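You operate a simulated robot arm through the tools that you are given. There is no shell and no other tool.

You are at the controls of a simulated robot arm. One attempt, no reset.

JOB
Seal the purple tub in the lid press and put it back.
Fine: with the lid of its colour; push the empty sled back under the press.

Only the result counts: the job must be done as asked and must still hold three seconds after the hand-in. Knocking over, shifting, dropping, spilling or breaking anything else fails it. A push-on lid holds only when it is set on centred and level and pressed home; a screw cap is set on level and turned clockwise until tight.

ROBOT AND FRAMES
A 7-joint arm with a two-finger parallel gripper, fixed in place. Base frame: the origin is at the foot of the arm, x ahead of it, y to its left, z up; the work surface is at about z = 68.2. Units: cm, degrees, N and s.
With the tool pointing down near the work surface it reaches from about 10 to 66 cm from the base axis. Its first joint turns from -66.0 to 66.0 degrees. Payload 1.57 kg.
The tool frame sits at the grasp point between the pads (the TCP): z along the fingers, y along the line on which they close. The tips reach 3 cm beyond it. Largest opening 8 cm; finger width 1.7, thickness 1.2; the body of the gripper, 4 by 8.2 cm, starts 8 cm behind the TCP.
Orientation is that of the tool frame in the base frame, as a unit quaternion [x, y, z, w]. With the fingers straight down and closing along the base's y, the tool's x points along the base's -x, its y along +y and its z along -z.

CONTROLS
- The arm moves only by the tool arm_command. Its argument "targets" is a list of rows, each an object (a shift or turn left out is 0, a gripper value left out holds the last) with "travel": the shift along the tool's x, y, z in cm, a list of three; "turn": the turn, a rotation vector about the tool's x, y, z in degrees, a list of three; "gripper": the gripper command, from -1 (shut) to 1 (fully open), values between in proportion. In form: [{"travel": [dx, dy, dz], "turn": [ax, ay, az], "gripper": gripper}, ...]. A call has 1 to 20 rows; each row shifts and turns the commanded pose from where the row before left it, along the tool's axes as they then stand. Each row takes 0.2 s and may step no farther than 5 cm and 8.6 degrees from the row before; otherwise, or with a gripper value out of range, the whole call is refused. A pose out of reach is approached as far as the arm can. The call stops where the force on the tool passes 90 N (or 10 N more than at its start, if that is more) or the arm is blocked; 0.2 s more then pass. The fingers move at their own pace (about 7.2 cm/s each) and stop on an object; they squeeze with about 40 N. The grip force told is the motor's: it shows also when the fingers shut on nothing. Time passes only in rows, and 0.2 s behind the last, so rows that do not move let the fingers close. The reply holds the time, the measured pose of the TCP, the force on the tool along the base axes, the opening and the grip force, in the units named above and with some noise, with the torque about the TCP (base axes, N m) and any sound that the robot's microphone picked up.
- Cameras (640 x 400 px; columns grow to the right, rows downward): "scene" is fixed at [5.37, 43.38, 141.41]; the picture's right is [-0.77, -0.64, 0.00], its down [-0.42, 0.51, -0.75] and it looks along [0.48, -0.58, -0.66] (base axes); focal length 372 px, centre (320, 200). "wrist" rides on the gripper at [7.2, -0.6, -12.2] in the tool frame; the picture's right is [0.09, 1.00, 0.00], its down [-0.84, 0.08, -0.54] and it looks along [-0.54, 0.05, 0.84] (tool axes); focal length 238 px, centre (320, 200). There is no depth. A picture from a camera that has moved, and an enlarged one, comes with that camera's place and axes in the base frame and with its lens.
- camera(camera): a new picture of that camera. No time passes.
- enlarge(camera, box): a new picture of the part [left, top, right, bottom] of that camera's present view, enlarged. No time passes.
- hand_in(): hands the job in; it is judged then, once.

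Nothing tells you positions but the pictures and the camera data. Unless the task says otherwise, let go and move clear before handing in.

The tools are called after ">>>" by a JSON object that holds its "fn" and its "kwargs". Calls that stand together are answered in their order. arm_command: Moves the arm, as the interface text tells. Its arguments: {"type":"object","properties":{"targets":{"type":"array","items":{"type":"object","properties":{"travel":{"type":"array","items":{"type":"number"}},"turn":{"type":"array","items":{"type":"number"}},"gripper":{"type":"number"}}}}},"required":["targets"]} The other tools are called the same way: camera (camera) takes a picture; enlarge (camera, box) takes an enlarged picture of a part of a camera's view; hand_in () hands the job in.

At the start:

```text
time: 0.0
eef_pos: [38.22, -0.71, 106.23]
tool_rot: [0.0, 1.0, 0.0, 0.0]
contact_force: [-0.5, 0.1, 0.2]
moment: [0.02, 0.02, 0.01]
finger_gap: 7.99
finger_force: 0.0
```

scene: 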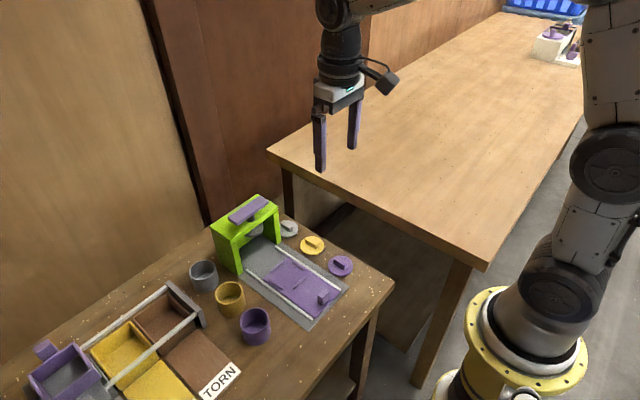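
wrist: 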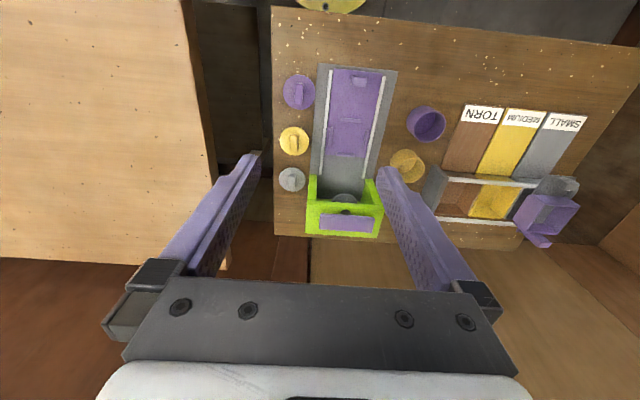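

I see a small table with a green lid press, a purple sled on rails, three tubs (grey, yellow, purple) and three lids with handles (grey, yellow, purple). I'll enlarge the views to locate things first.

>>> {"fn": "enlarge", "kwargs": {"camera": "scene", "box": [170, 180, 400, 360]}}

>>> {"fn": "enlarge", "kwargs": {"camera": "wrist", "box": [260, 40, 480, 240]}}

>>> {"fn": "enlarge", "kwargs": {"camera": "scene", "box": [500, 0, 640, 88]}}

```text
2.22 times, centred on (285, 270) of scene
camera zoom: at [5.37, 43.38, 141.41], right [-0.77, -0.64, 0.0], down [-0.42, 0.51, -0.75], along [0.48, -0.58, -0.66], focal length 826 px, centre (398, 44)
```

zoom: 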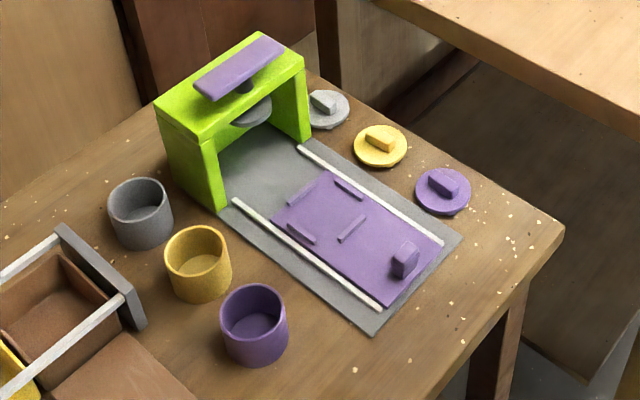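

```text
2.00 times, centred on (370, 140) of wrist
camera zoom: at [31.07, -1.37, 118.4], right [-0.09, 1.0, 0.0], down [0.84, 0.08, 0.54], along [0.54, 0.05, -0.84], focal length 477 px, centre (220, 320)
```

zoom: 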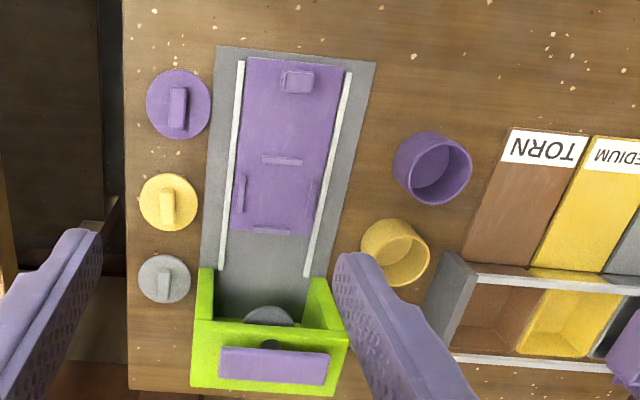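

```text
4.55 times, centred on (570, 44) of scene
camera zoom: at [5.37, 43.38, 141.41], right [-0.77, -0.64, 0.0], down [-0.42, 0.51, -0.75], along [0.48, -0.58, -0.66], focal length 1688 px, centre (-816, 909)
```

zoom: 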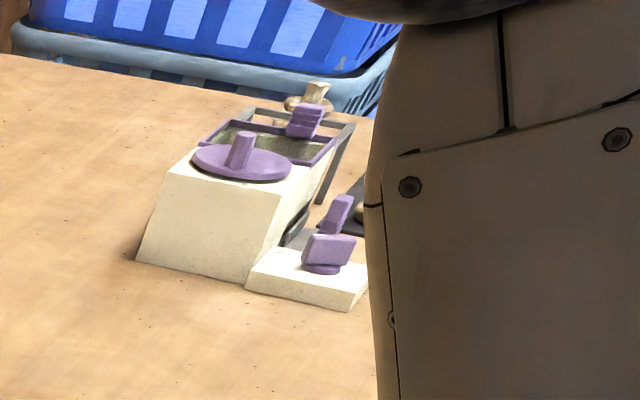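

The coarse layout: purple tub near (41.5, 20.5), purple lid near (38.6, -4.7), sled nest near (46.5, 6), press at x≈57–62. I'll move in for a closer look.

>>> {"fn": "arm_command", "kwargs": {"targets": [{"travel": [1.37, 2.28, 2.37], "gripper": 1}, {"travel": [1.37, 2.28, 2.37]}, {"travel": [1.37, 2.28, 2.37]}, {"travel": [1.37, 2.28, 2.37]}, {"travel": [1.37, 2.28, 2.37]}, {"travel": [1.37, 2.28, 2.37]}, {}]}}

>>> {"fn": "camera", "kwargs": {"camera": "wrist"}}

>>> {"fn": "camera", "kwargs": {"camera": "scene"}}

```text
time: 1.6
eef_pos: [29.88, 13.15, 91.88]
tool_rot: [0.001, 1.0, 0.0, 0.0]
contact_force: [-0.7, 0.3, -0.5]
moment: [-0.01, 0.04, 0.02]
finger_gap: 8.0
finger_force: 0.1
```

```text
taken
camera wrist: at [22.74, 12.4, 104.15], right [-0.09, 1.0, 0.0], down [0.84, 0.08, 0.54], along [0.54, 0.05, -0.84], focal length 238 px, centre (320, 200)
```

wrist: 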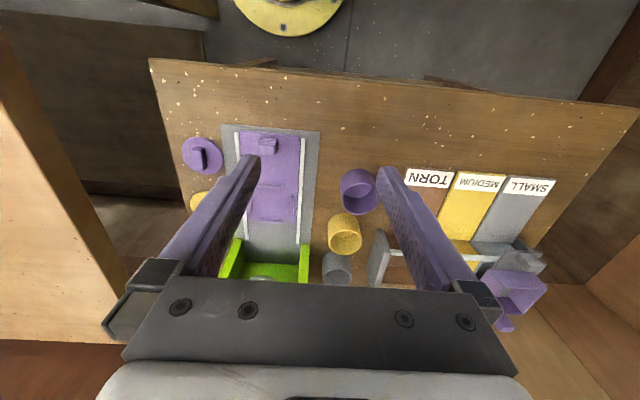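

```text
taken
```

scene: 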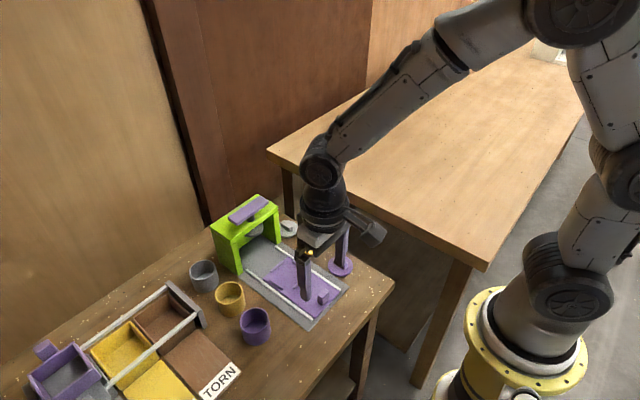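

The view is consistent with the estimates. I'll enlarge the tub, the sled and the lid for finer coordinates.

>>> {"fn": "enlarge", "kwargs": {"camera": "wrist", "box": [320, 140, 420, 260]}}

>>> {"fn": "enlarge", "kwargs": {"camera": "wrist", "box": [170, 110, 330, 210]}}

>>> {"fn": "enlarge", "kwargs": {"camera": "scene", "box": [180, 180, 300, 270]}}

>>> {"fn": "enlarge", "kwargs": {"camera": "scene", "box": [200, 260, 300, 360]}}

```text
3.33 times, centred on (370, 200) of wrist
camera zoom: at [22.74, 12.4, 104.15], right [-0.09, 1.0, 0.0], down [0.84, 0.08, 0.54], along [0.54, 0.05, -0.84], focal length 794 px, centre (153, 200)
```

zoom: 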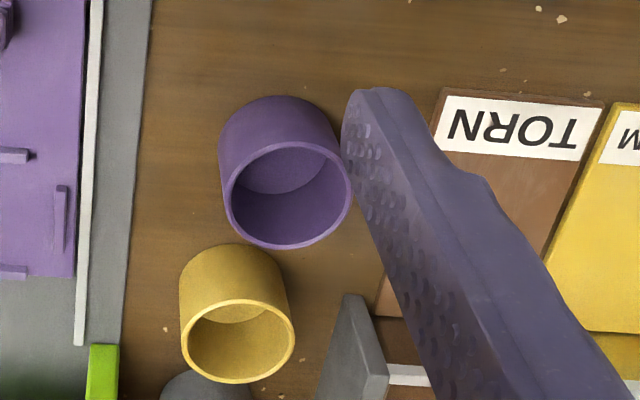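

```text
4.00 times, centred on (250, 160) of wrist
camera zoom: at [22.74, 12.4, 104.15], right [-0.09, 1.0, 0.0], down [0.84, 0.08, 0.54], along [0.54, 0.05, -0.84], focal length 953 px, centre (600, 360)
```

zoom: 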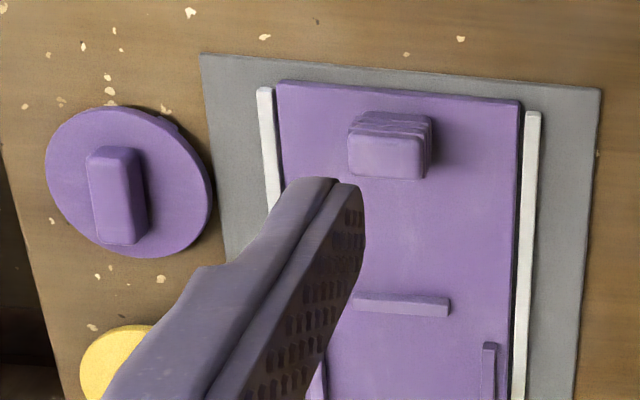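

```text
4.44 times, centred on (240, 225) of scene
camera zoom: at [5.37, 43.38, 141.41], right [-0.77, -0.64, 0.0], down [-0.42, 0.51, -0.75], along [0.48, -0.58, -0.66], focal length 1651 px, centre (676, 89)
```

zoom: 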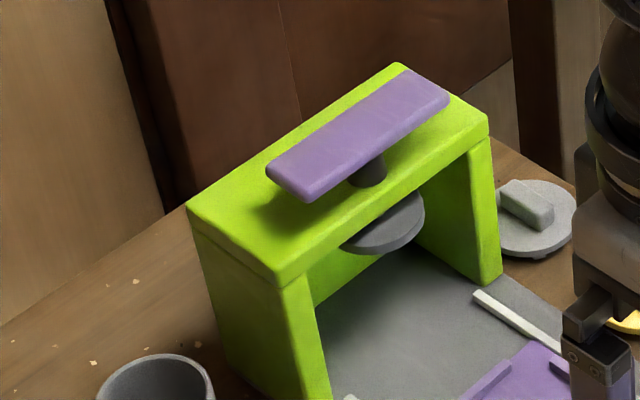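

```text
4.00 times, centred on (250, 310) of scene
camera zoom: at [5.37, 43.38, 141.41], right [-0.77, -0.64, 0.0], down [-0.42, 0.51, -0.75], along [0.48, -0.58, -0.66], focal length 1486 px, centre (600, -240)
```

zoom: 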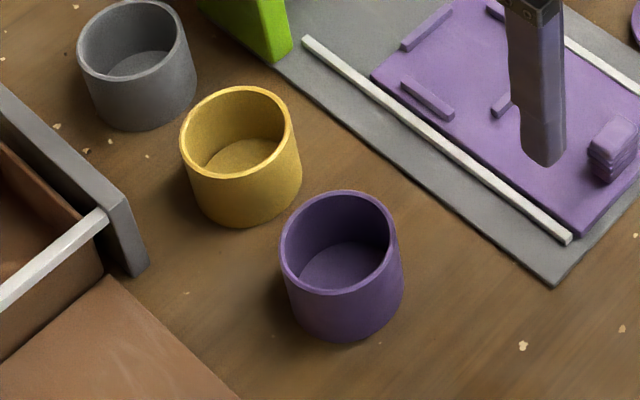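

The tub is about 6.1 cm wide with its rim near (42.0, 20.3, 72.6), and the purple lid is at about (38.7, -4.7). Next I'll look straight at the nest on the sled from closer above it.

>>> {"fn": "arm_command", "kwargs": {"targets": [{"travel": [-3.06, -1.4, 1.4]}, {"travel": [-3.06, -1.4, 1.4]}, {"travel": [-3.06, -1.4, 1.4]}, {"travel": [-3.06, -1.4, 1.4]}, {"travel": [-3.06, -1.4, 1.4]}, {}]}}

>>> {"fn": "camera", "kwargs": {"camera": "wrist"}}

>>> {"fn": "enlarge", "kwargs": {"camera": "wrist", "box": [200, 20, 440, 170]}}

```text
time: 3.0
eef_pos: [45.24, 5.93, 85.03]
tool_rot: [0.0, 1.0, 0.0, 0.0]
contact_force: [-0.1, -0.3, -0.2]
moment: [0.0, -0.01, 0.0]
finger_gap: 8.0
finger_force: 0.0
```

```text
taken
camera wrist: at [38.16, 5.18, 97.29], right [-0.09, 1.0, 0.0], down [0.84, 0.08, 0.54], along [0.54, 0.05, -0.84], focal length 238 px, centre (320, 200)
```

wrist: 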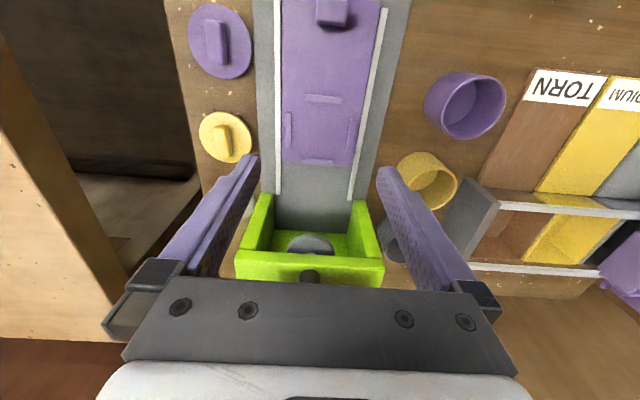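

```text
2.67 times, centred on (320, 95) of wrist
camera zoom: at [38.16, 5.18, 97.29], right [-0.09, 1.0, 0.0], down [0.84, 0.08, 0.54], along [0.54, 0.05, -0.84], focal length 636 px, centre (320, 480)
```

zoom: 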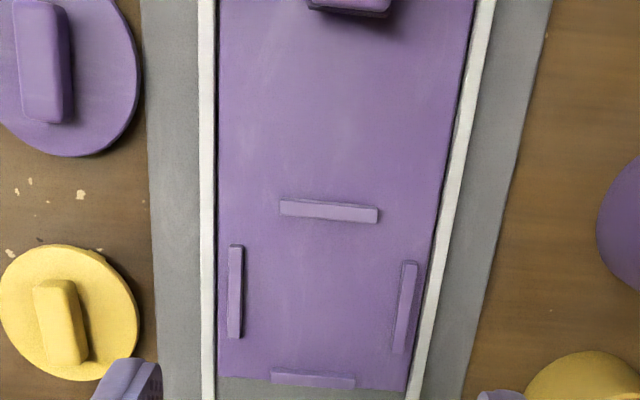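

The nest centre comes out at about (46.85, 5.9), 6.7 cm across, and the press lever bar centre at about (57.7, 6.0, 84). I'll go over the purple tub and check its centring before grasping.

>>> {"fn": "arm_command", "kwargs": {"targets": [{"travel": [0.81, 3.6, 0.75]}, {"travel": [0.81, 3.6, 0.75]}, {"travel": [0.81, 3.6, 0.75]}, {"travel": [0.81, 3.6, 0.75]}, {}]}}

>>> {"fn": "camera", "kwargs": {"camera": "wrist"}}

>>> {"fn": "enlarge", "kwargs": {"camera": "wrist", "box": [240, 60, 400, 180]}}

```text
time: 4.2
eef_pos: [42.05, 20.51, 81.77]
tool_rot: [0.0, 1.0, 0.0, 0.0]
contact_force: [-0.7, -0.9, 0.7]
moment: [-0.02, -0.06, 0.02]
finger_gap: 8.02
finger_force: 0.0
```

```text
taken
camera wrist: at [35.03, 19.79, 94.12], right [-0.09, 1.0, 0.0], down [0.84, 0.08, 0.54], along [0.54, 0.05, -0.84], focal length 238 px, centre (320, 200)
```

wrist: 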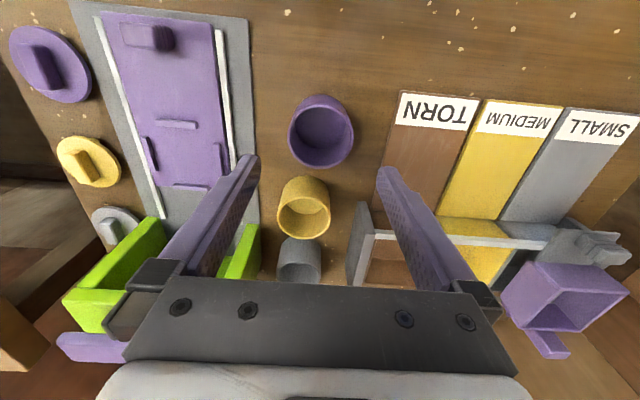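

```text
3.33 times, centred on (320, 120) of wrist
camera zoom: at [35.03, 19.79, 94.12], right [-0.09, 1.0, 0.0], down [0.84, 0.08, 0.54], along [0.54, 0.05, -0.84], focal length 794 px, centre (320, 467)
```

zoom: 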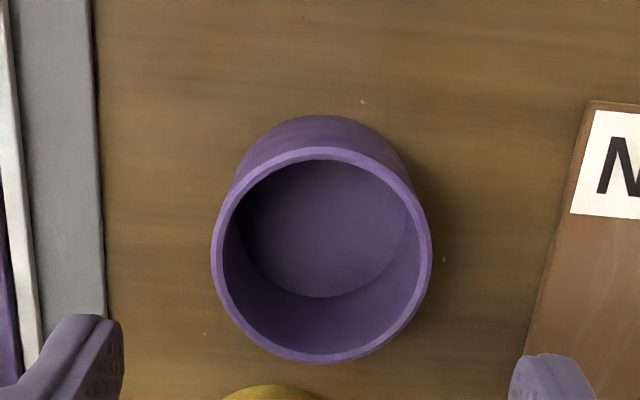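

The tub rim is centred at (42.0, 20.44), right under the TCP. I descend around it and grip it, keeping the tips high enough to clear the nest ridges later.

>>> {"fn": "arm_command", "kwargs": {"targets": [{"travel": [0.03, -0.07, 2.3]}, {"travel": [0, 0, 2.3]}, {"travel": [0, 0, 2.3]}, {"travel": [0, 0, 2.25]}, {}, {"gripper": -1}, {"gripper": -1}, {"gripper": -1}, {"gripper": -1}]}}

>>> {"fn": "camera", "kwargs": {"camera": "wrist"}}

>>> {"fn": "enlarge", "kwargs": {"camera": "scene", "box": [180, 240, 340, 360]}}

```text
time: 6.2
eef_pos: [41.91, 20.33, 72.85]
tool_rot: [0.0, 1.0, 0.001, 0.001]
contact_force: [0.4, 0.2, 0.7]
moment: [-0.02, 0.0, 0.01]
finger_gap: 5.84
finger_force: 39.8
```

```text
taken
camera wrist: at [34.9, 19.55, 85.07], right [-0.09, 1.0, 0.0], down [0.84, 0.08, 0.54], along [0.54, 0.05, -0.84], focal length 238 px, centre (320, 200)
```

wrist: 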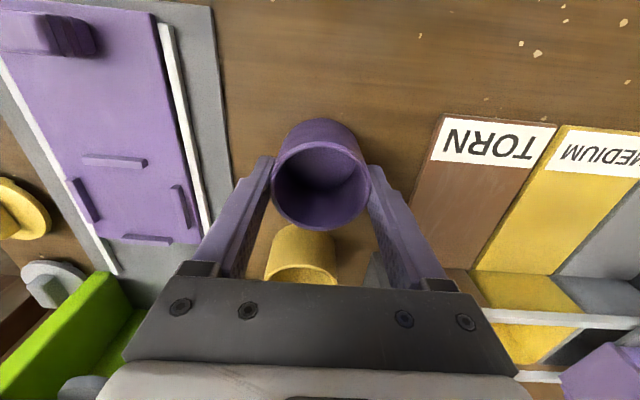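

```text
3.33 times, centred on (260, 300) of scene
camera zoom: at [5.37, 43.38, 141.41], right [-0.77, -0.64, 0.0], down [-0.42, 0.51, -0.75], along [0.48, -0.58, -0.66], focal length 1238 px, centre (520, -133)
```

zoom: 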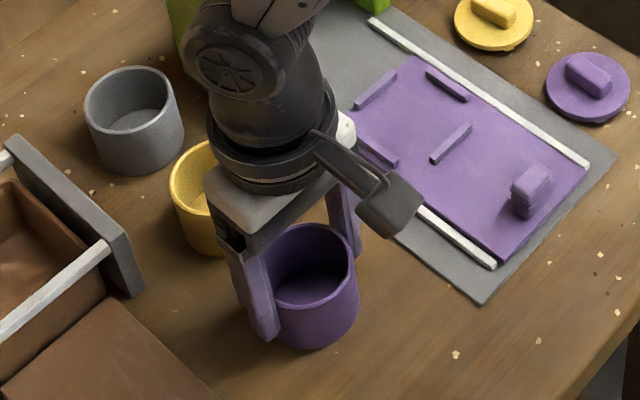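

The tub is gripped (gap 5.84). I lift it and carry it over the nest, then check alignment before lowering.

>>> {"fn": "arm_command", "kwargs": {"targets": [{"travel": [0, 0, -1.5], "gripper": -1}, {"travel": [0, 0, -3]}, {"travel": [0, 0, -3]}, {"travel": [-1.25, -3.6, 0]}, {"travel": [-1.25, -3.6, 0]}, {"travel": [-1.25, -3.6, 0]}, {"travel": [-1.25, -3.6, 0]}, {}, {}]}}

>>> {"fn": "camera", "kwargs": {"camera": "wrist"}}

>>> {"fn": "enlarge", "kwargs": {"camera": "scene", "box": [200, 180, 380, 330]}}

```text
time: 8.2
eef_pos: [47.09, 5.91, 80.15]
tool_rot: [0.001, 1.0, 0.0, 0.001]
contact_force: [0.3, 0.1, -0.5]
moment: [0.02, -0.02, 0.0]
finger_gap: 5.83
finger_force: 40.4
```

```text
taken
camera wrist: at [40.03, 5.23, 92.44], right [-0.09, 1.0, 0.0], down [0.84, 0.08, 0.54], along [0.54, 0.05, -0.84], focal length 238 px, centre (320, 200)
```

wrist: 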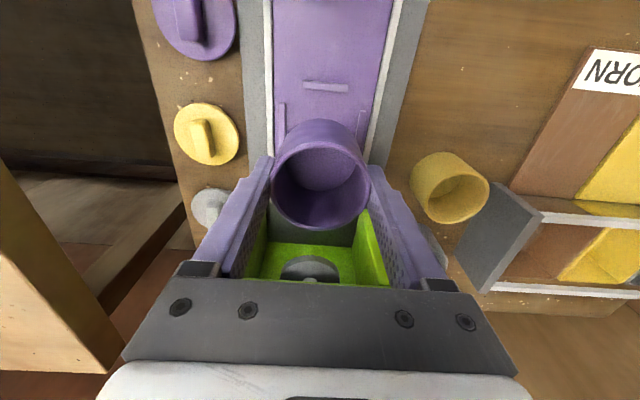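

```text
2.67 times, centred on (290, 255) of scene
camera zoom: at [5.37, 43.38, 141.41], right [-0.77, -0.64, 0.0], down [-0.42, 0.51, -0.75], along [0.48, -0.58, -0.66], focal length 991 px, centre (400, 53)
```

zoom: 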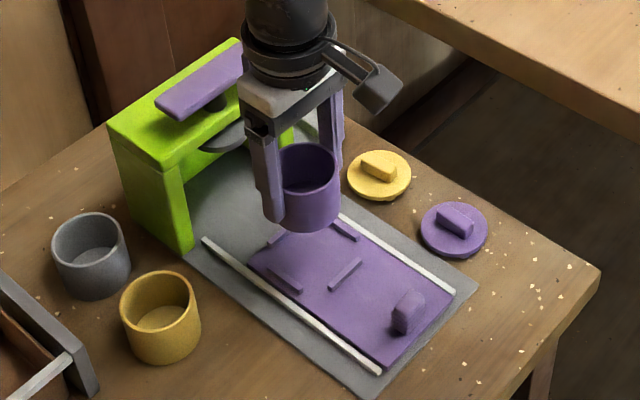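

The tub hangs level above the nest; I'll measure it against the ridges in the enlarged view.

>>> {"fn": "enlarge", "kwargs": {"camera": "wrist", "box": [240, 60, 400, 240]}}

```text
2.22 times, centred on (320, 150) of wrist
camera zoom: at [40.03, 5.23, 92.44], right [-0.09, 1.0, 0.0], down [0.84, 0.08, 0.54], along [0.54, 0.05, -0.84], focal length 530 px, centre (320, 311)
```

zoom: 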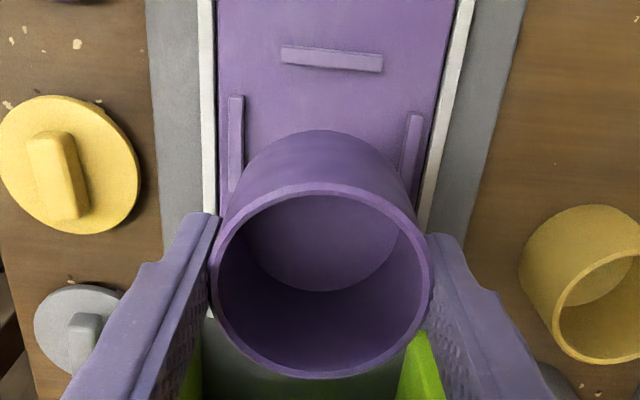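

The tub sits about 0.2 cm too far in x relative to the nest centre. I correct that and lower it to just above the sled, then step down gently.

>>> {"fn": "arm_command", "kwargs": {"targets": [{"travel": [0.2, 0.02, 2]}, {"travel": [0, 0, 2]}, {"travel": [0, 0, 1]}, {}, {}]}}

>>> {"fn": "camera", "kwargs": {"camera": "wrist"}}

>>> {"fn": "enlarge", "kwargs": {"camera": "scene", "box": [230, 220, 350, 320]}}

```text
time: 9.4
eef_pos: [46.76, 5.95, 75.18]
tool_rot: [-0.001, 1.0, 0.0, 0.001]
contact_force: [0.3, 0.0, -0.6]
moment: [0.01, 0.02, 0.03]
finger_gap: 5.86
finger_force: 39.5
```

```text
taken
camera wrist: at [39.74, 5.27, 87.49], right [-0.09, 1.0, 0.0], down [0.84, 0.08, 0.54], along [0.54, 0.05, -0.84], focal length 238 px, centre (320, 200)
```

wrist: 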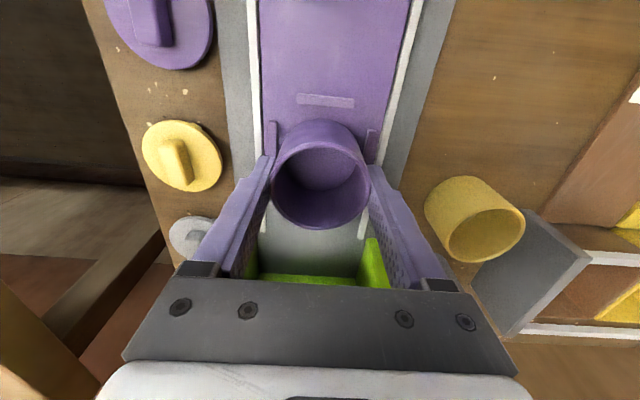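

```text
4.00 times, centred on (290, 270) of scene
camera zoom: at [5.37, 43.38, 141.41], right [-0.77, -0.64, 0.0], down [-0.42, 0.51, -0.75], along [0.48, -0.58, -0.66], focal length 1486 px, centre (440, -80)
```

zoom: 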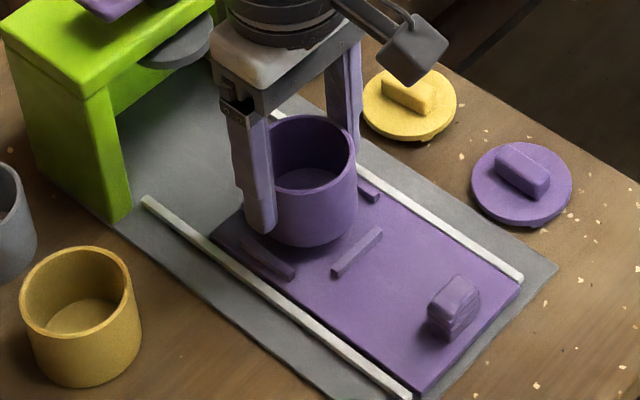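

Alignment looks good in both views. I lower in small steps and watch the force.

>>> {"fn": "arm_command", "kwargs": {"targets": [{"travel": [0, 0, 0.4]}, {"travel": [0, 0, 0.4]}, {"travel": [0, 0, 0.3]}, {}, {}]}}

>>> {"fn": "enlarge", "kwargs": {"camera": "scene", "box": [230, 220, 350, 320]}}

>>> {"fn": "enlarge", "kwargs": {"camera": "wrist", "box": [240, 60, 400, 240]}}

```text
time: 10.6
eef_pos: [46.73, 5.91, 74.12]
tool_rot: [0.0, 1.0, 0.0, 0.0]
contact_force: [0.4, -0.5, -0.2]
moment: [0.01, -0.01, -0.02]
finger_gap: 5.83
finger_force: 40.0
```

```text
4.00 times, centred on (290, 270) of scene
camera zoom: at [5.37, 43.38, 141.41], right [-0.77, -0.64, 0.0], down [-0.42, 0.51, -0.75], along [0.48, -0.58, -0.66], focal length 1486 px, centre (440, -80)
```

zoom: 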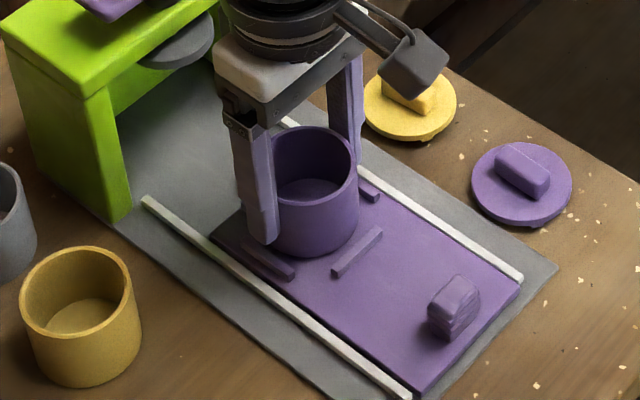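

```text
2.22 times, centred on (320, 150) of wrist
camera zoom: at [39.74, 5.19, 86.42], right [-0.09, 1.0, 0.0], down [0.84, 0.08, 0.54], along [0.54, 0.05, -0.84], focal length 530 px, centre (320, 311)
```

zoom: 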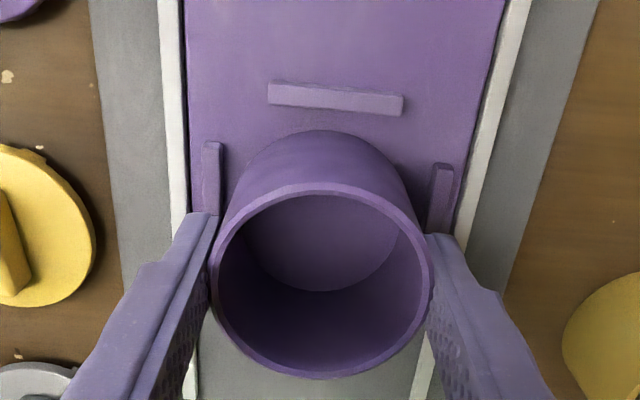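

Still hovering slightly; the tub's base is centred between the ridges to within a millimetre. Continue lowering.

>>> {"fn": "arm_command", "kwargs": {"targets": [{"travel": [0, 0, 0.15]}, {"travel": [0, 0, 0.15]}, {"travel": [0, 0, 0.15]}, {}]}}

```text
time: 11.6
eef_pos: [46.94, 5.92, 74.02]
tool_rot: [0.0, 1.0, 0.0, 0.004]
contact_force: [0.3, -3.4, 21.6]
moment: [-0.14, 0.21, 0.02]
finger_gap: 5.83
finger_force: 39.7
```

Contact at 74.0 with 22 N. I check whether the tub sits on the sled floor and not on a ridge.

>>> {"fn": "enlarge", "kwargs": {"camera": "scene", "box": [250, 240, 330, 300]}}

>>> {"fn": "enlarge", "kwargs": {"camera": "wrist", "box": [260, 90, 380, 190]}}

```text
6.67 times, centred on (290, 270) of scene
camera zoom: at [5.34, 43.37, 141.42], right [-0.77, -0.64, 0.0], down [-0.42, 0.51, -0.75], along [0.48, -0.58, -0.66], focal length 2476 px, centre (520, -267)
```

zoom: 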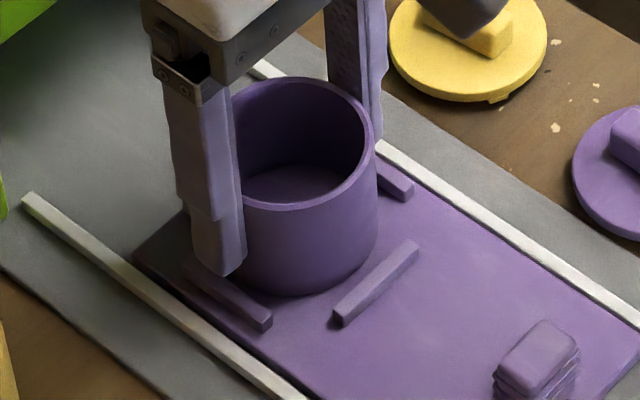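

```text
4.00 times, centred on (320, 140) of wrist
camera zoom: at [39.91, 5.24, 86.14], right [-0.09, 1.0, 0.0], down [0.83, 0.08, 0.55], along [0.55, 0.05, -0.84], focal length 953 px, centre (320, 440)
```

zoom: 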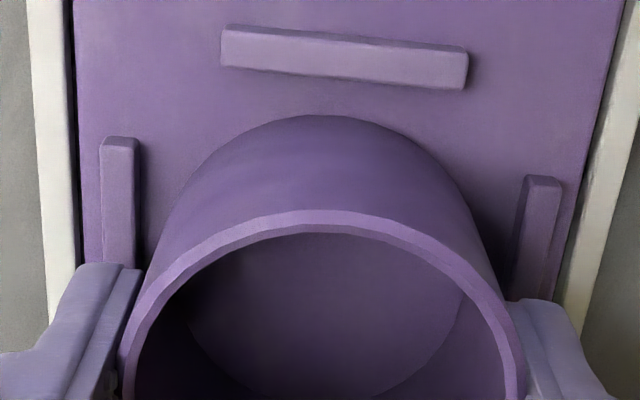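

The force and moment place the contact near the tub's centre, so it rests on the sled floor inside the ridges. I relax the push, release, and rise.

>>> {"fn": "arm_command", "kwargs": {"targets": [{"travel": [0, 0, -0.25]}, {}, {"gripper": 0.2}, {"gripper": 1}, {"gripper": 1}, {"travel": [0, 0, -1.5]}, {"travel": [0, 0, -3]}, {"travel": [0, 0, -3]}, {"travel": [0, 0, -3]}, {}]}}

>>> {"fn": "enlarge", "kwargs": {"camera": "wrist", "box": [240, 60, 400, 180]}}

>>> {"fn": "enlarge", "kwargs": {"camera": "scene", "box": [230, 220, 350, 320]}}

```text
time: 13.8
eef_pos: [46.78, 6.09, 84.69]
tool_rot: [0.0, 1.0, 0.0, -0.001]
contact_force: [0.7, 0.0, 0.8]
moment: [-0.02, 0.0, 0.0]
finger_gap: 8.01
finger_force: 0.1
```

```text
3.33 times, centred on (320, 120) of wrist
camera zoom: at [39.71, 5.41, 96.93], right [-0.09, 1.0, 0.0], down [0.84, 0.08, 0.54], along [0.54, 0.05, -0.84], focal length 794 px, centre (320, 467)
```

zoom: 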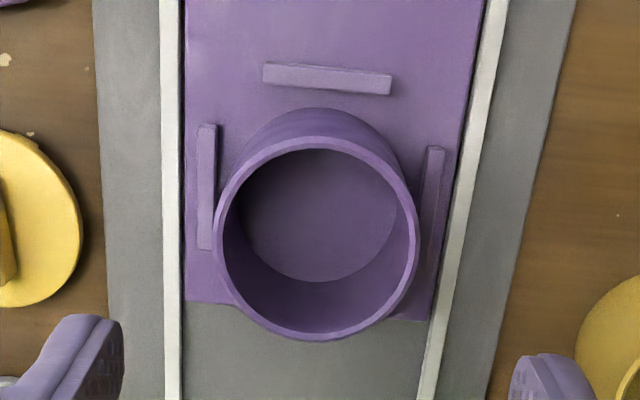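

```text
4.00 times, centred on (290, 270) of scene
camera zoom: at [5.37, 43.38, 141.41], right [-0.77, -0.64, 0.0], down [-0.42, 0.51, -0.75], along [0.48, -0.58, -0.66], focal length 1486 px, centre (440, -80)
```

zoom: 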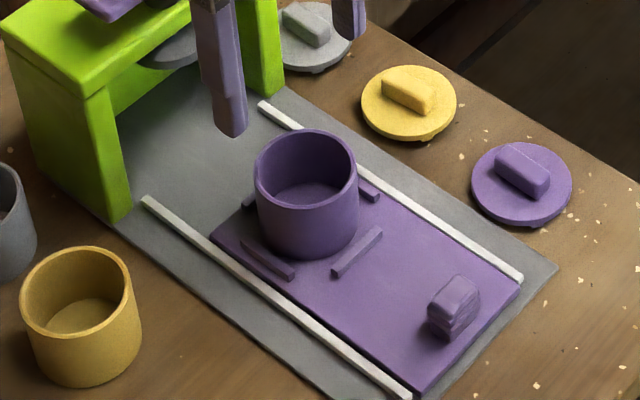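

The tub stands in the nest at about (46.75, 5.92), rim z≈74.5. Now I go over the purple lid to look at its bar.

>>> {"fn": "arm_command", "kwargs": {"targets": [{"travel": [2.0, -2.7, 1]}, {"travel": [2.0, -2.7, 1]}, {"travel": [2.0, -2.7, 1]}, {"travel": [2.0, -2.7, 1]}, {}, {}]}}

>>> {"fn": "camera", "kwargs": {"camera": "wrist"}}

>>> {"fn": "enlarge", "kwargs": {"camera": "wrist", "box": [240, 60, 400, 180]}}

>>> {"fn": "enlarge", "kwargs": {"camera": "scene", "box": [310, 230, 370, 290]}}

```text
time: 15.2
eef_pos: [38.9, -4.92, 80.53]
tool_rot: [0.0, 1.0, 0.0, 0.0]
contact_force: [0.2, 0.2, -0.3]
moment: [-0.04, 0.01, 0.03]
finger_gap: 7.97
finger_force: 0.1
```

```text
taken
camera wrist: at [31.86, -5.58, 92.8], right [-0.09, 1.0, 0.0], down [0.84, 0.08, 0.54], along [0.54, 0.05, -0.84], focal length 238 px, centre (320, 200)
```

wrist: 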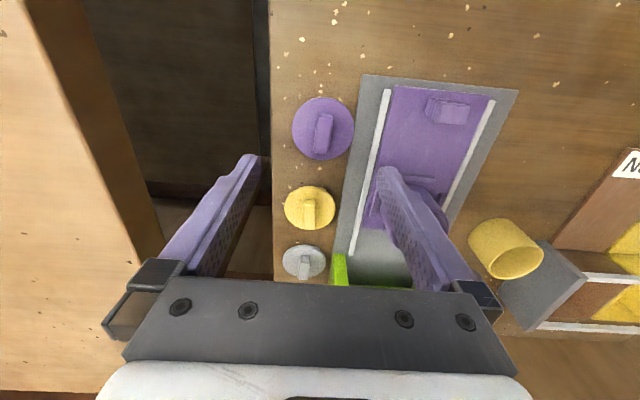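

```text
3.33 times, centred on (320, 120) of wrist
camera zoom: at [31.86, -5.58, 92.8], right [-0.09, 1.0, 0.0], down [0.84, 0.08, 0.54], along [0.54, 0.05, -0.84], focal length 794 px, centre (320, 467)
```

zoom: 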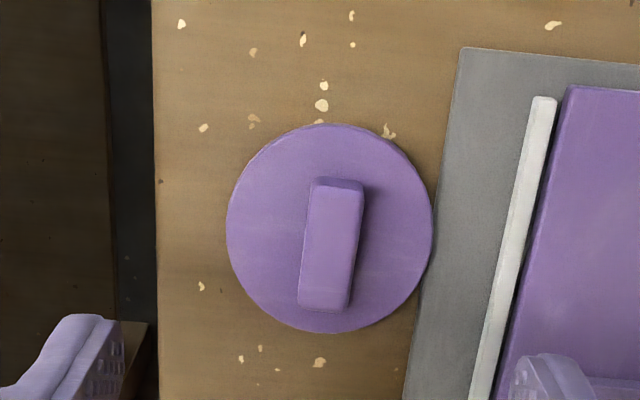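

```text
6.67 times, centred on (340, 260) of scene
camera zoom: at [5.37, 43.38, 141.41], right [-0.77, -0.64, 0.0], down [-0.42, 0.51, -0.75], along [0.48, -0.58, -0.66], focal length 2476 px, centre (187, -200)
```

zoom: 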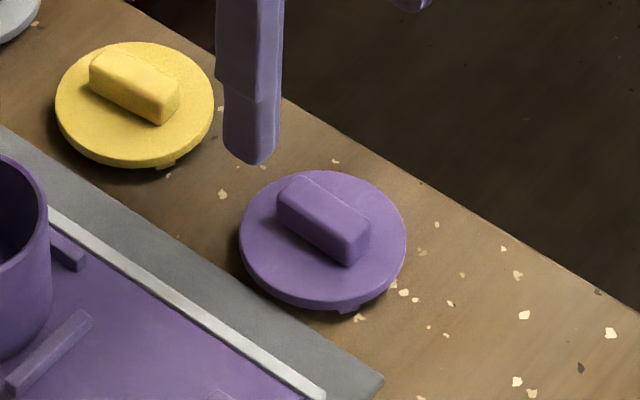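

The lid is centred near (38.9, -4.65) with its bar along x, about 1.5 cm wide. I narrow the fingers, descend astride the bar, and check.

>>> {"fn": "arm_command", "kwargs": {"targets": [{"travel": [0, 0.26, 1], "gripper": -0.15}, {"travel": [0, 0, 2]}, {"travel": [0, 0, 2]}, {"travel": [0, 0, 2]}, {}, {}]}}

>>> {"fn": "enlarge", "kwargs": {"camera": "wrist", "box": [240, 80, 400, 240]}}

>>> {"fn": "enlarge", "kwargs": {"camera": "scene", "box": [300, 220, 380, 290]}}

```text
time: 16.6
eef_pos: [38.94, -4.59, 73.42]
tool_rot: [0.0, 1.0, -0.001, 0.0]
contact_force: [-0.7, 0.8, 0.4]
moment: [0.05, 0.01, 0.0]
finger_gap: 3.4
finger_force: 0.0
```

```text
2.50 times, centred on (320, 160) of wrist
camera zoom: at [31.81, -5.28, 85.68], right [-0.09, 1.0, 0.0], down [0.84, 0.08, 0.54], along [0.54, 0.05, -0.84], focal length 596 px, centre (320, 300)
```

zoom: 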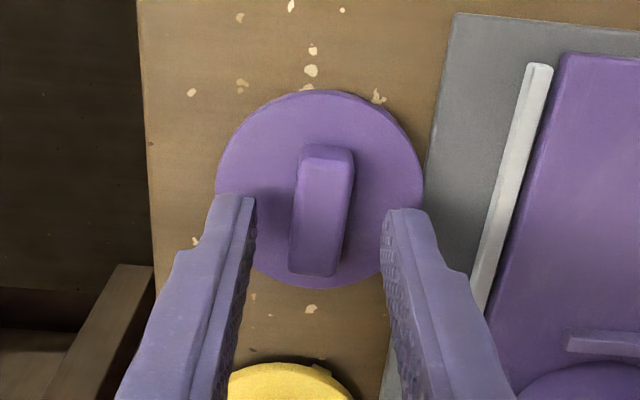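

```text
5.71 times, centred on (340, 255) of scene
camera zoom: at [5.37, 43.38, 141.41], right [-0.77, -0.64, 0.0], down [-0.42, 0.51, -0.75], along [0.48, -0.58, -0.66], focal length 2123 px, centre (206, -114)
```

zoom: 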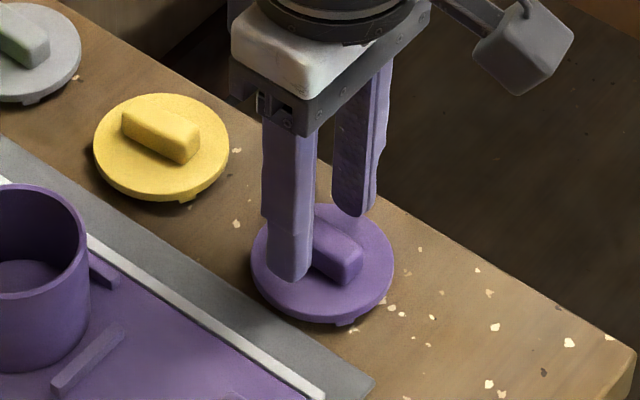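

The fingers straddle the bar properly. I lower in small steps to feel for the disc.

>>> {"fn": "arm_command", "kwargs": {"targets": [{"travel": [0, 0, 0.2]}, {"travel": [0, 0, 0.2]}, {"travel": [0, 0, 0.15]}, {}]}}

```text
time: 17.6
eef_pos: [38.91, -4.58, 72.8]
tool_rot: [0.0, 1.0, 0.0, 0.001]
contact_force: [-0.4, 0.3, -0.5]
moment: [-0.06, 0.0, 0.02]
finger_gap: 3.39
finger_force: 0.0
```

>>> {"fn": "enlarge", "kwargs": {"camera": "scene", "box": [310, 240, 370, 290]}}

>>> {"fn": "arm_command", "kwargs": {"targets": [{"travel": [0, 0, 0.15]}, {"travel": [0, 0, 0.1]}, {}]}}

```text
8.00 times, centred on (340, 265) of scene
camera zoom: at [5.37, 43.38, 141.41], right [-0.77, -0.64, 0.0], down [-0.42, 0.51, -0.75], along [0.48, -0.58, -0.66], focal length 2972 px, centre (160, -320)
```

zoom: 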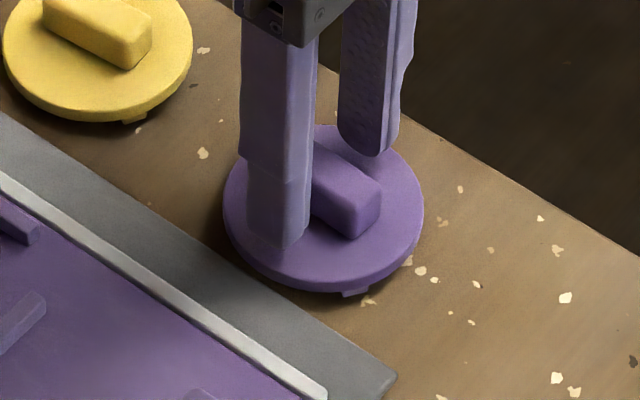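

```text
time: 18.4
eef_pos: [38.84, -4.53, 72.66]
tool_rot: [0.0, 1.0, 0.0, -0.001]
contact_force: [0.7, 0.5, 0.4]
moment: [0.02, -0.01, 0.01]
finger_gap: 3.41
finger_force: 0.0
```

No contact yet at tip height about 69.65. One more tiny step, then grip the bar.

>>> {"fn": "arm_command", "kwargs": {"targets": [{"travel": [0, 0, 0.12]}, {}, {"gripper": -1}, {"gripper": -1}, {"gripper": -1}, {"gripper": -1}]}}

>>> {"fn": "enlarge", "kwargs": {"camera": "scene", "box": [310, 240, 370, 290]}}

>>> {"fn": "enlarge", "kwargs": {"camera": "wrist", "box": [240, 80, 400, 240]}}

```text
time: 19.8
eef_pos: [38.76, -4.56, 72.44]
tool_rot: [0.0, 1.0, 0.0, 0.0]
contact_force: [0.8, 0.3, -0.1]
moment: [0.01, -0.01, 0.0]
finger_gap: 1.34
finger_force: 30.3
```

```text
8.00 times, centred on (340, 265) of scene
camera zoom: at [5.37, 43.38, 141.41], right [-0.77, -0.64, 0.0], down [-0.42, 0.51, -0.75], along [0.48, -0.58, -0.66], focal length 2972 px, centre (160, -320)
```

zoom: 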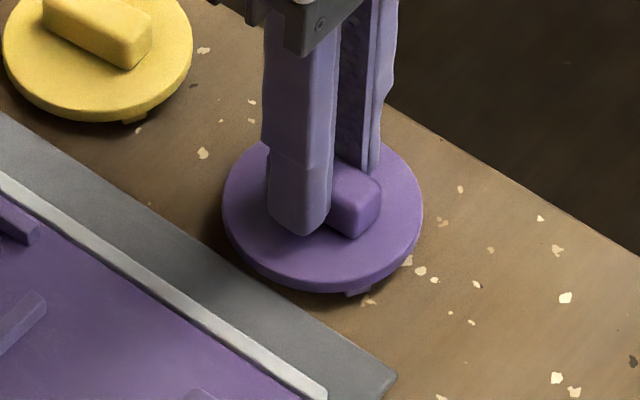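

```text
2.50 times, centred on (320, 160) of wrist
camera zoom: at [31.71, -5.28, 84.79], right [-0.09, 1.0, 0.0], down [0.84, 0.08, 0.54], along [0.54, 0.05, -0.84], focal length 596 px, centre (320, 300)
```

zoom: 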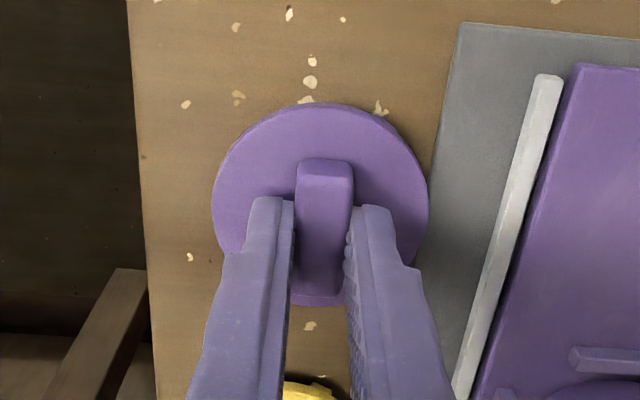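

The bar is gripped (gap 1.34). I lift the lid and carry it above the tub.

>>> {"fn": "arm_command", "kwargs": {"targets": [{"travel": [0, 0, -1.0], "gripper": -1}, {"travel": [0, 0, -3]}, {"travel": [0, 0, -3]}, {"travel": [0, 0, -3]}, {"travel": [-2.0, 2.63, 0]}, {"travel": [-2.0, 2.63, 0]}, {"travel": [-2.0, 2.63, 0]}, {"travel": [-2.0, 2.63, 0]}, {}, {}, {}]}}

>>> {"fn": "camera", "kwargs": {"camera": "wrist"}}

>>> {"fn": "enlarge", "kwargs": {"camera": "scene", "box": [240, 200, 340, 300]}}

```text
time: 22.2
eef_pos: [46.72, 6.08, 82.49]
tool_rot: [-0.001, 1.0, 0.0, 0.0]
contact_force: [-0.7, 0.6, 0.4]
moment: [-0.01, -0.02, -0.01]
finger_gap: 1.33
finger_force: 29.8
```

```text
taken
camera wrist: at [39.59, 5.34, 94.76], right [-0.09, 1.0, 0.0], down [0.84, 0.08, 0.54], along [0.54, 0.05, -0.84], focal length 238 px, centre (320, 200)
```

wrist: 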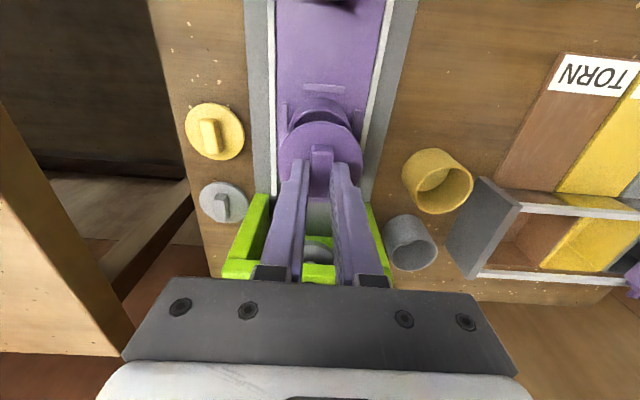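

```text
4.00 times, centred on (290, 250) of scene
camera zoom: at [5.37, 43.38, 141.41], right [-0.77, -0.64, 0.0], down [-0.42, 0.51, -0.75], along [0.48, -0.58, -0.66], focal length 1486 px, centre (440, 0)
```

zoom: 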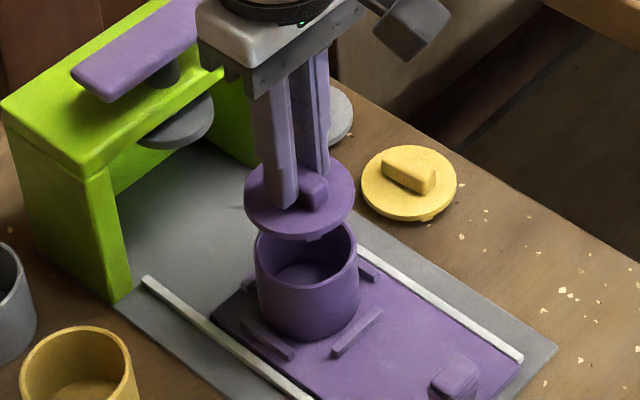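

The lid is level and nearly centred over the tub. I check the fine alignment in the wrist view.

>>> {"fn": "enlarge", "kwargs": {"camera": "wrist", "box": [260, 60, 380, 220]}}

>>> {"fn": "arm_command", "kwargs": {"targets": [{"travel": [0, 0, 1.5]}, {"travel": [0, 0, 1.0]}, {}, {}]}}

>>> {"fn": "enlarge", "kwargs": {"camera": "wrist", "box": [260, 60, 380, 220]}}

>>> {"fn": "enlarge", "kwargs": {"camera": "scene", "box": [260, 230, 320, 290]}}

```text
2.50 times, centred on (320, 140) of wrist
camera zoom: at [39.59, 5.34, 94.76], right [-0.09, 1.0, 0.0], down [0.84, 0.08, 0.54], along [0.54, 0.05, -0.84], focal length 596 px, centre (320, 350)
```

zoom: 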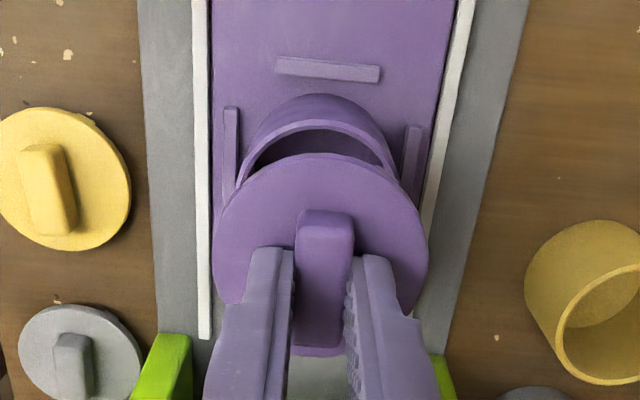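

```text
time: 23.2
eef_pos: [46.71, 5.92, 79.94]
tool_rot: [-0.001, 1.0, 0.0, 0.0]
contact_force: [0.8, -0.1, 0.1]
moment: [0.01, 0.03, 0.01]
finger_gap: 1.31
finger_force: 30.0
```

```text
2.50 times, centred on (320, 140) of wrist
camera zoom: at [39.61, 5.26, 92.32], right [-0.09, 1.0, 0.0], down [0.84, 0.08, 0.54], along [0.54, 0.05, -0.84], focal length 596 px, centre (320, 350)
```

zoom: 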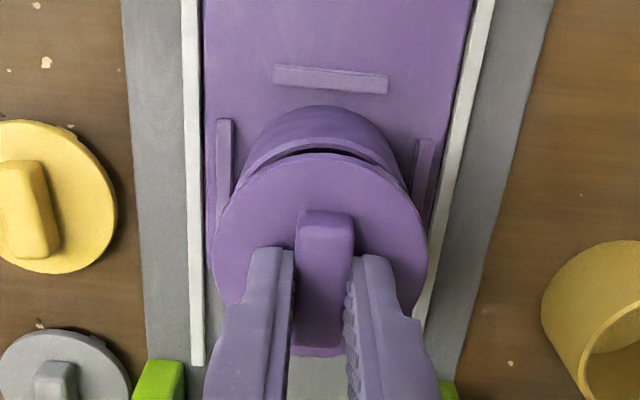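

```text
6.67 times, centred on (290, 260) of scene
camera zoom: at [5.37, 43.38, 141.41], right [-0.77, -0.64, 0.0], down [-0.42, 0.51, -0.75], along [0.48, -0.58, -0.66], focal length 2476 px, centre (520, -200)
```

zoom: 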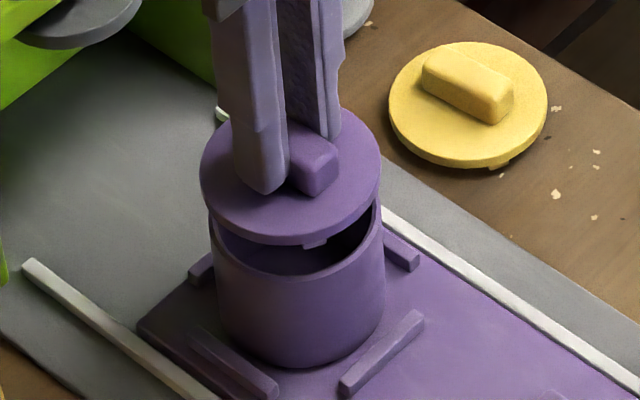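

The lid appears about 0.1 cm too far in x; I correct that and lower gently to contact.

>>> {"fn": "arm_command", "kwargs": {"targets": [{"travel": [0.08, -0.02, 0.3]}, {"travel": [0, 0, 0.3]}, {"travel": [0, 0, 0.2]}, {}, {}]}}

>>> {"fn": "enlarge", "kwargs": {"camera": "scene", "box": [260, 230, 320, 290]}}

```text
time: 24.4
eef_pos: [46.73, 6.01, 79.28]
tool_rot: [0.0, 1.0, -0.001, 0.0]
contact_force: [0.7, -0.4, -0.4]
moment: [0.0, -0.02, -0.01]
finger_gap: 1.32
finger_force: 29.8
```

```text
6.67 times, centred on (290, 260) of scene
camera zoom: at [5.37, 43.38, 141.41], right [-0.77, -0.64, 0.0], down [-0.42, 0.51, -0.75], along [0.48, -0.58, -0.66], focal length 2476 px, centre (520, -200)
```

zoom: 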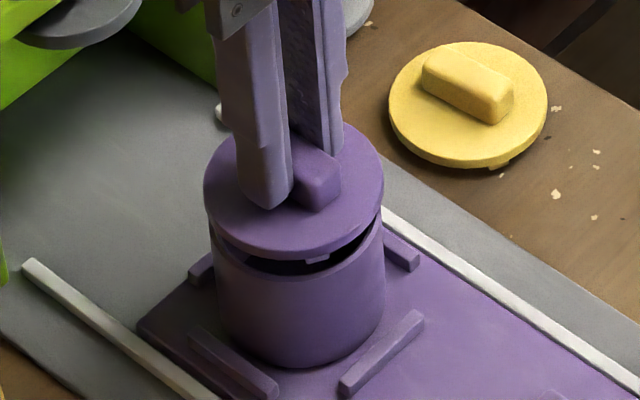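

The lid is centred over the rim with about half a centimetre to go. Continue in small steps.

>>> {"fn": "arm_command", "kwargs": {"targets": [{"travel": [0, 0, 0.15]}, {"travel": [0, 0, 0.15]}, {"travel": [0, 0, 0.15]}, {"travel": [0, 0, 0.1]}, {}]}}

>>> {"fn": "enlarge", "kwargs": {"camera": "scene", "box": [260, 230, 320, 290]}}

```text
time: 25.6
eef_pos: [46.58, 5.92, 78.65]
tool_rot: [0.001, 1.0, -0.001, 0.0]
contact_force: [0.2, -0.7, -0.1]
moment: [0.03, 0.01, 0.01]
finger_gap: 1.33
finger_force: 30.1
```

```text
6.67 times, centred on (290, 260) of scene
camera zoom: at [5.37, 43.38, 141.41], right [-0.77, -0.64, 0.0], down [-0.42, 0.51, -0.75], along [0.48, -0.58, -0.66], focal length 2476 px, centre (520, -200)
```

zoom: 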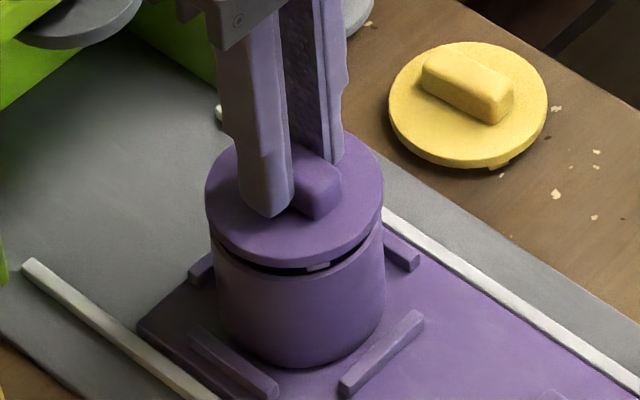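

>>> {"fn": "arm_command", "kwargs": {"targets": [{"travel": [0, 0, 0.1]}, {"travel": [0, 0, 0.1]}, {}]}}

>>> {"fn": "enlarge", "kwargs": {"camera": "scene", "box": [260, 230, 320, 290]}}

```text
time: 26.4
eef_pos: [46.63, 5.9, 78.6]
tool_rot: [0.0, 1.0, 0.0, 0.0]
contact_force: [0.8, 0.0, -1.2]
moment: [-0.01, 0.02, 0.0]
finger_gap: 1.31
finger_force: 29.8
```

```text
6.67 times, centred on (290, 260) of scene
camera zoom: at [5.37, 43.38, 141.41], right [-0.77, -0.64, 0.0], down [-0.42, 0.51, -0.75], along [0.48, -0.58, -0.66], focal length 2476 px, centre (520, -200)
```

zoom: 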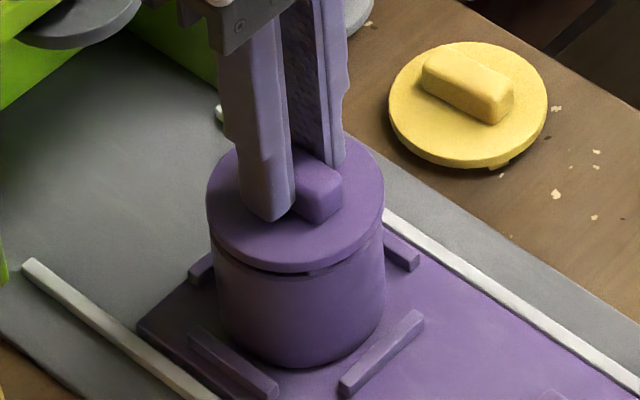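

>>> {"fn": "arm_command", "kwargs": {"targets": [{"travel": [0, 0, 0.1]}, {"travel": [0, 0, 0.1]}, {}]}}

>>> {"fn": "enlarge", "kwargs": {"camera": "scene", "box": [260, 230, 320, 290]}}

```text
time: 27.2
eef_pos: [46.67, 5.85, 78.24]
tool_rot: [0.0, 1.0, 0.001, 0.001]
contact_force: [-0.6, -0.3, 3.0]
moment: [-0.03, 0.04, 0.02]
finger_gap: 1.32
finger_force: 29.9
```

```text
6.67 times, centred on (290, 260) of scene
camera zoom: at [5.36, 43.38, 141.41], right [-0.77, -0.64, 0.0], down [-0.42, 0.51, -0.75], along [0.48, -0.58, -0.66], focal length 2476 px, centre (520, -200)
```

zoom: 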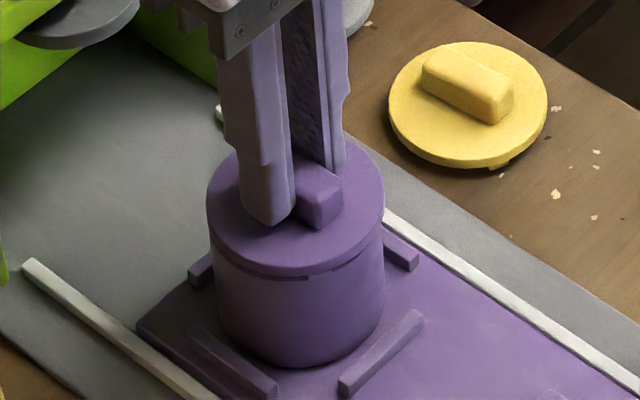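

First contact (3 N), with the lid nearly flush. One more slight push to seat it, then release.

>>> {"fn": "arm_command", "kwargs": {"targets": [{"travel": [0, 0, 0.1]}, {}, {}]}}

>>> {"fn": "enlarge", "kwargs": {"camera": "scene", "box": [265, 240, 315, 280]}}

>>> {"fn": "enlarge", "kwargs": {"camera": "wrist", "box": [260, 60, 380, 220]}}

```text
time: 28.0
eef_pos: [46.82, 5.85, 78.35]
tool_rot: [0.0, 1.0, 0.0, 0.002]
contact_force: [0.1, 0.2, 14.1]
moment: [-0.03, 0.05, 0.0]
finger_gap: 1.36
finger_force: 29.9
```

```text
10.00 times, centred on (290, 260) of scene
camera zoom: at [5.35, 43.37, 141.41], right [-0.77, -0.64, 0.0], down [-0.42, 0.51, -0.75], along [0.48, -0.58, -0.66], focal length 3715 px, centre (620, -400)
```

zoom: 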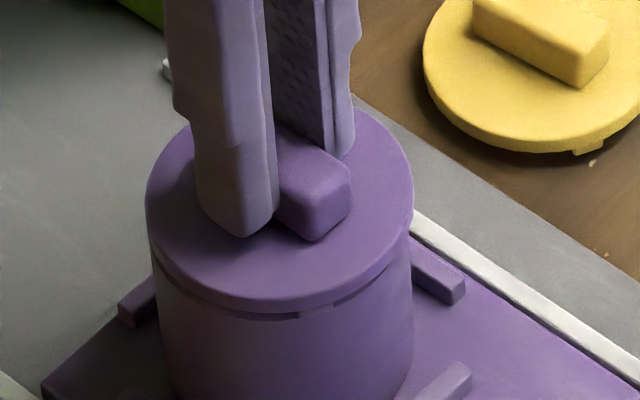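

```text
2.50 times, centred on (320, 140) of wrist
camera zoom: at [39.66, 5.15, 90.52], right [-0.09, 1.0, 0.0], down [0.83, 0.08, 0.55], along [0.54, 0.05, -0.84], focal length 596 px, centre (320, 350)
```

zoom: 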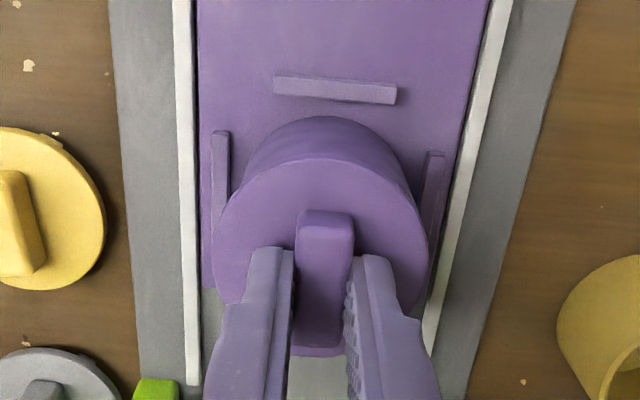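

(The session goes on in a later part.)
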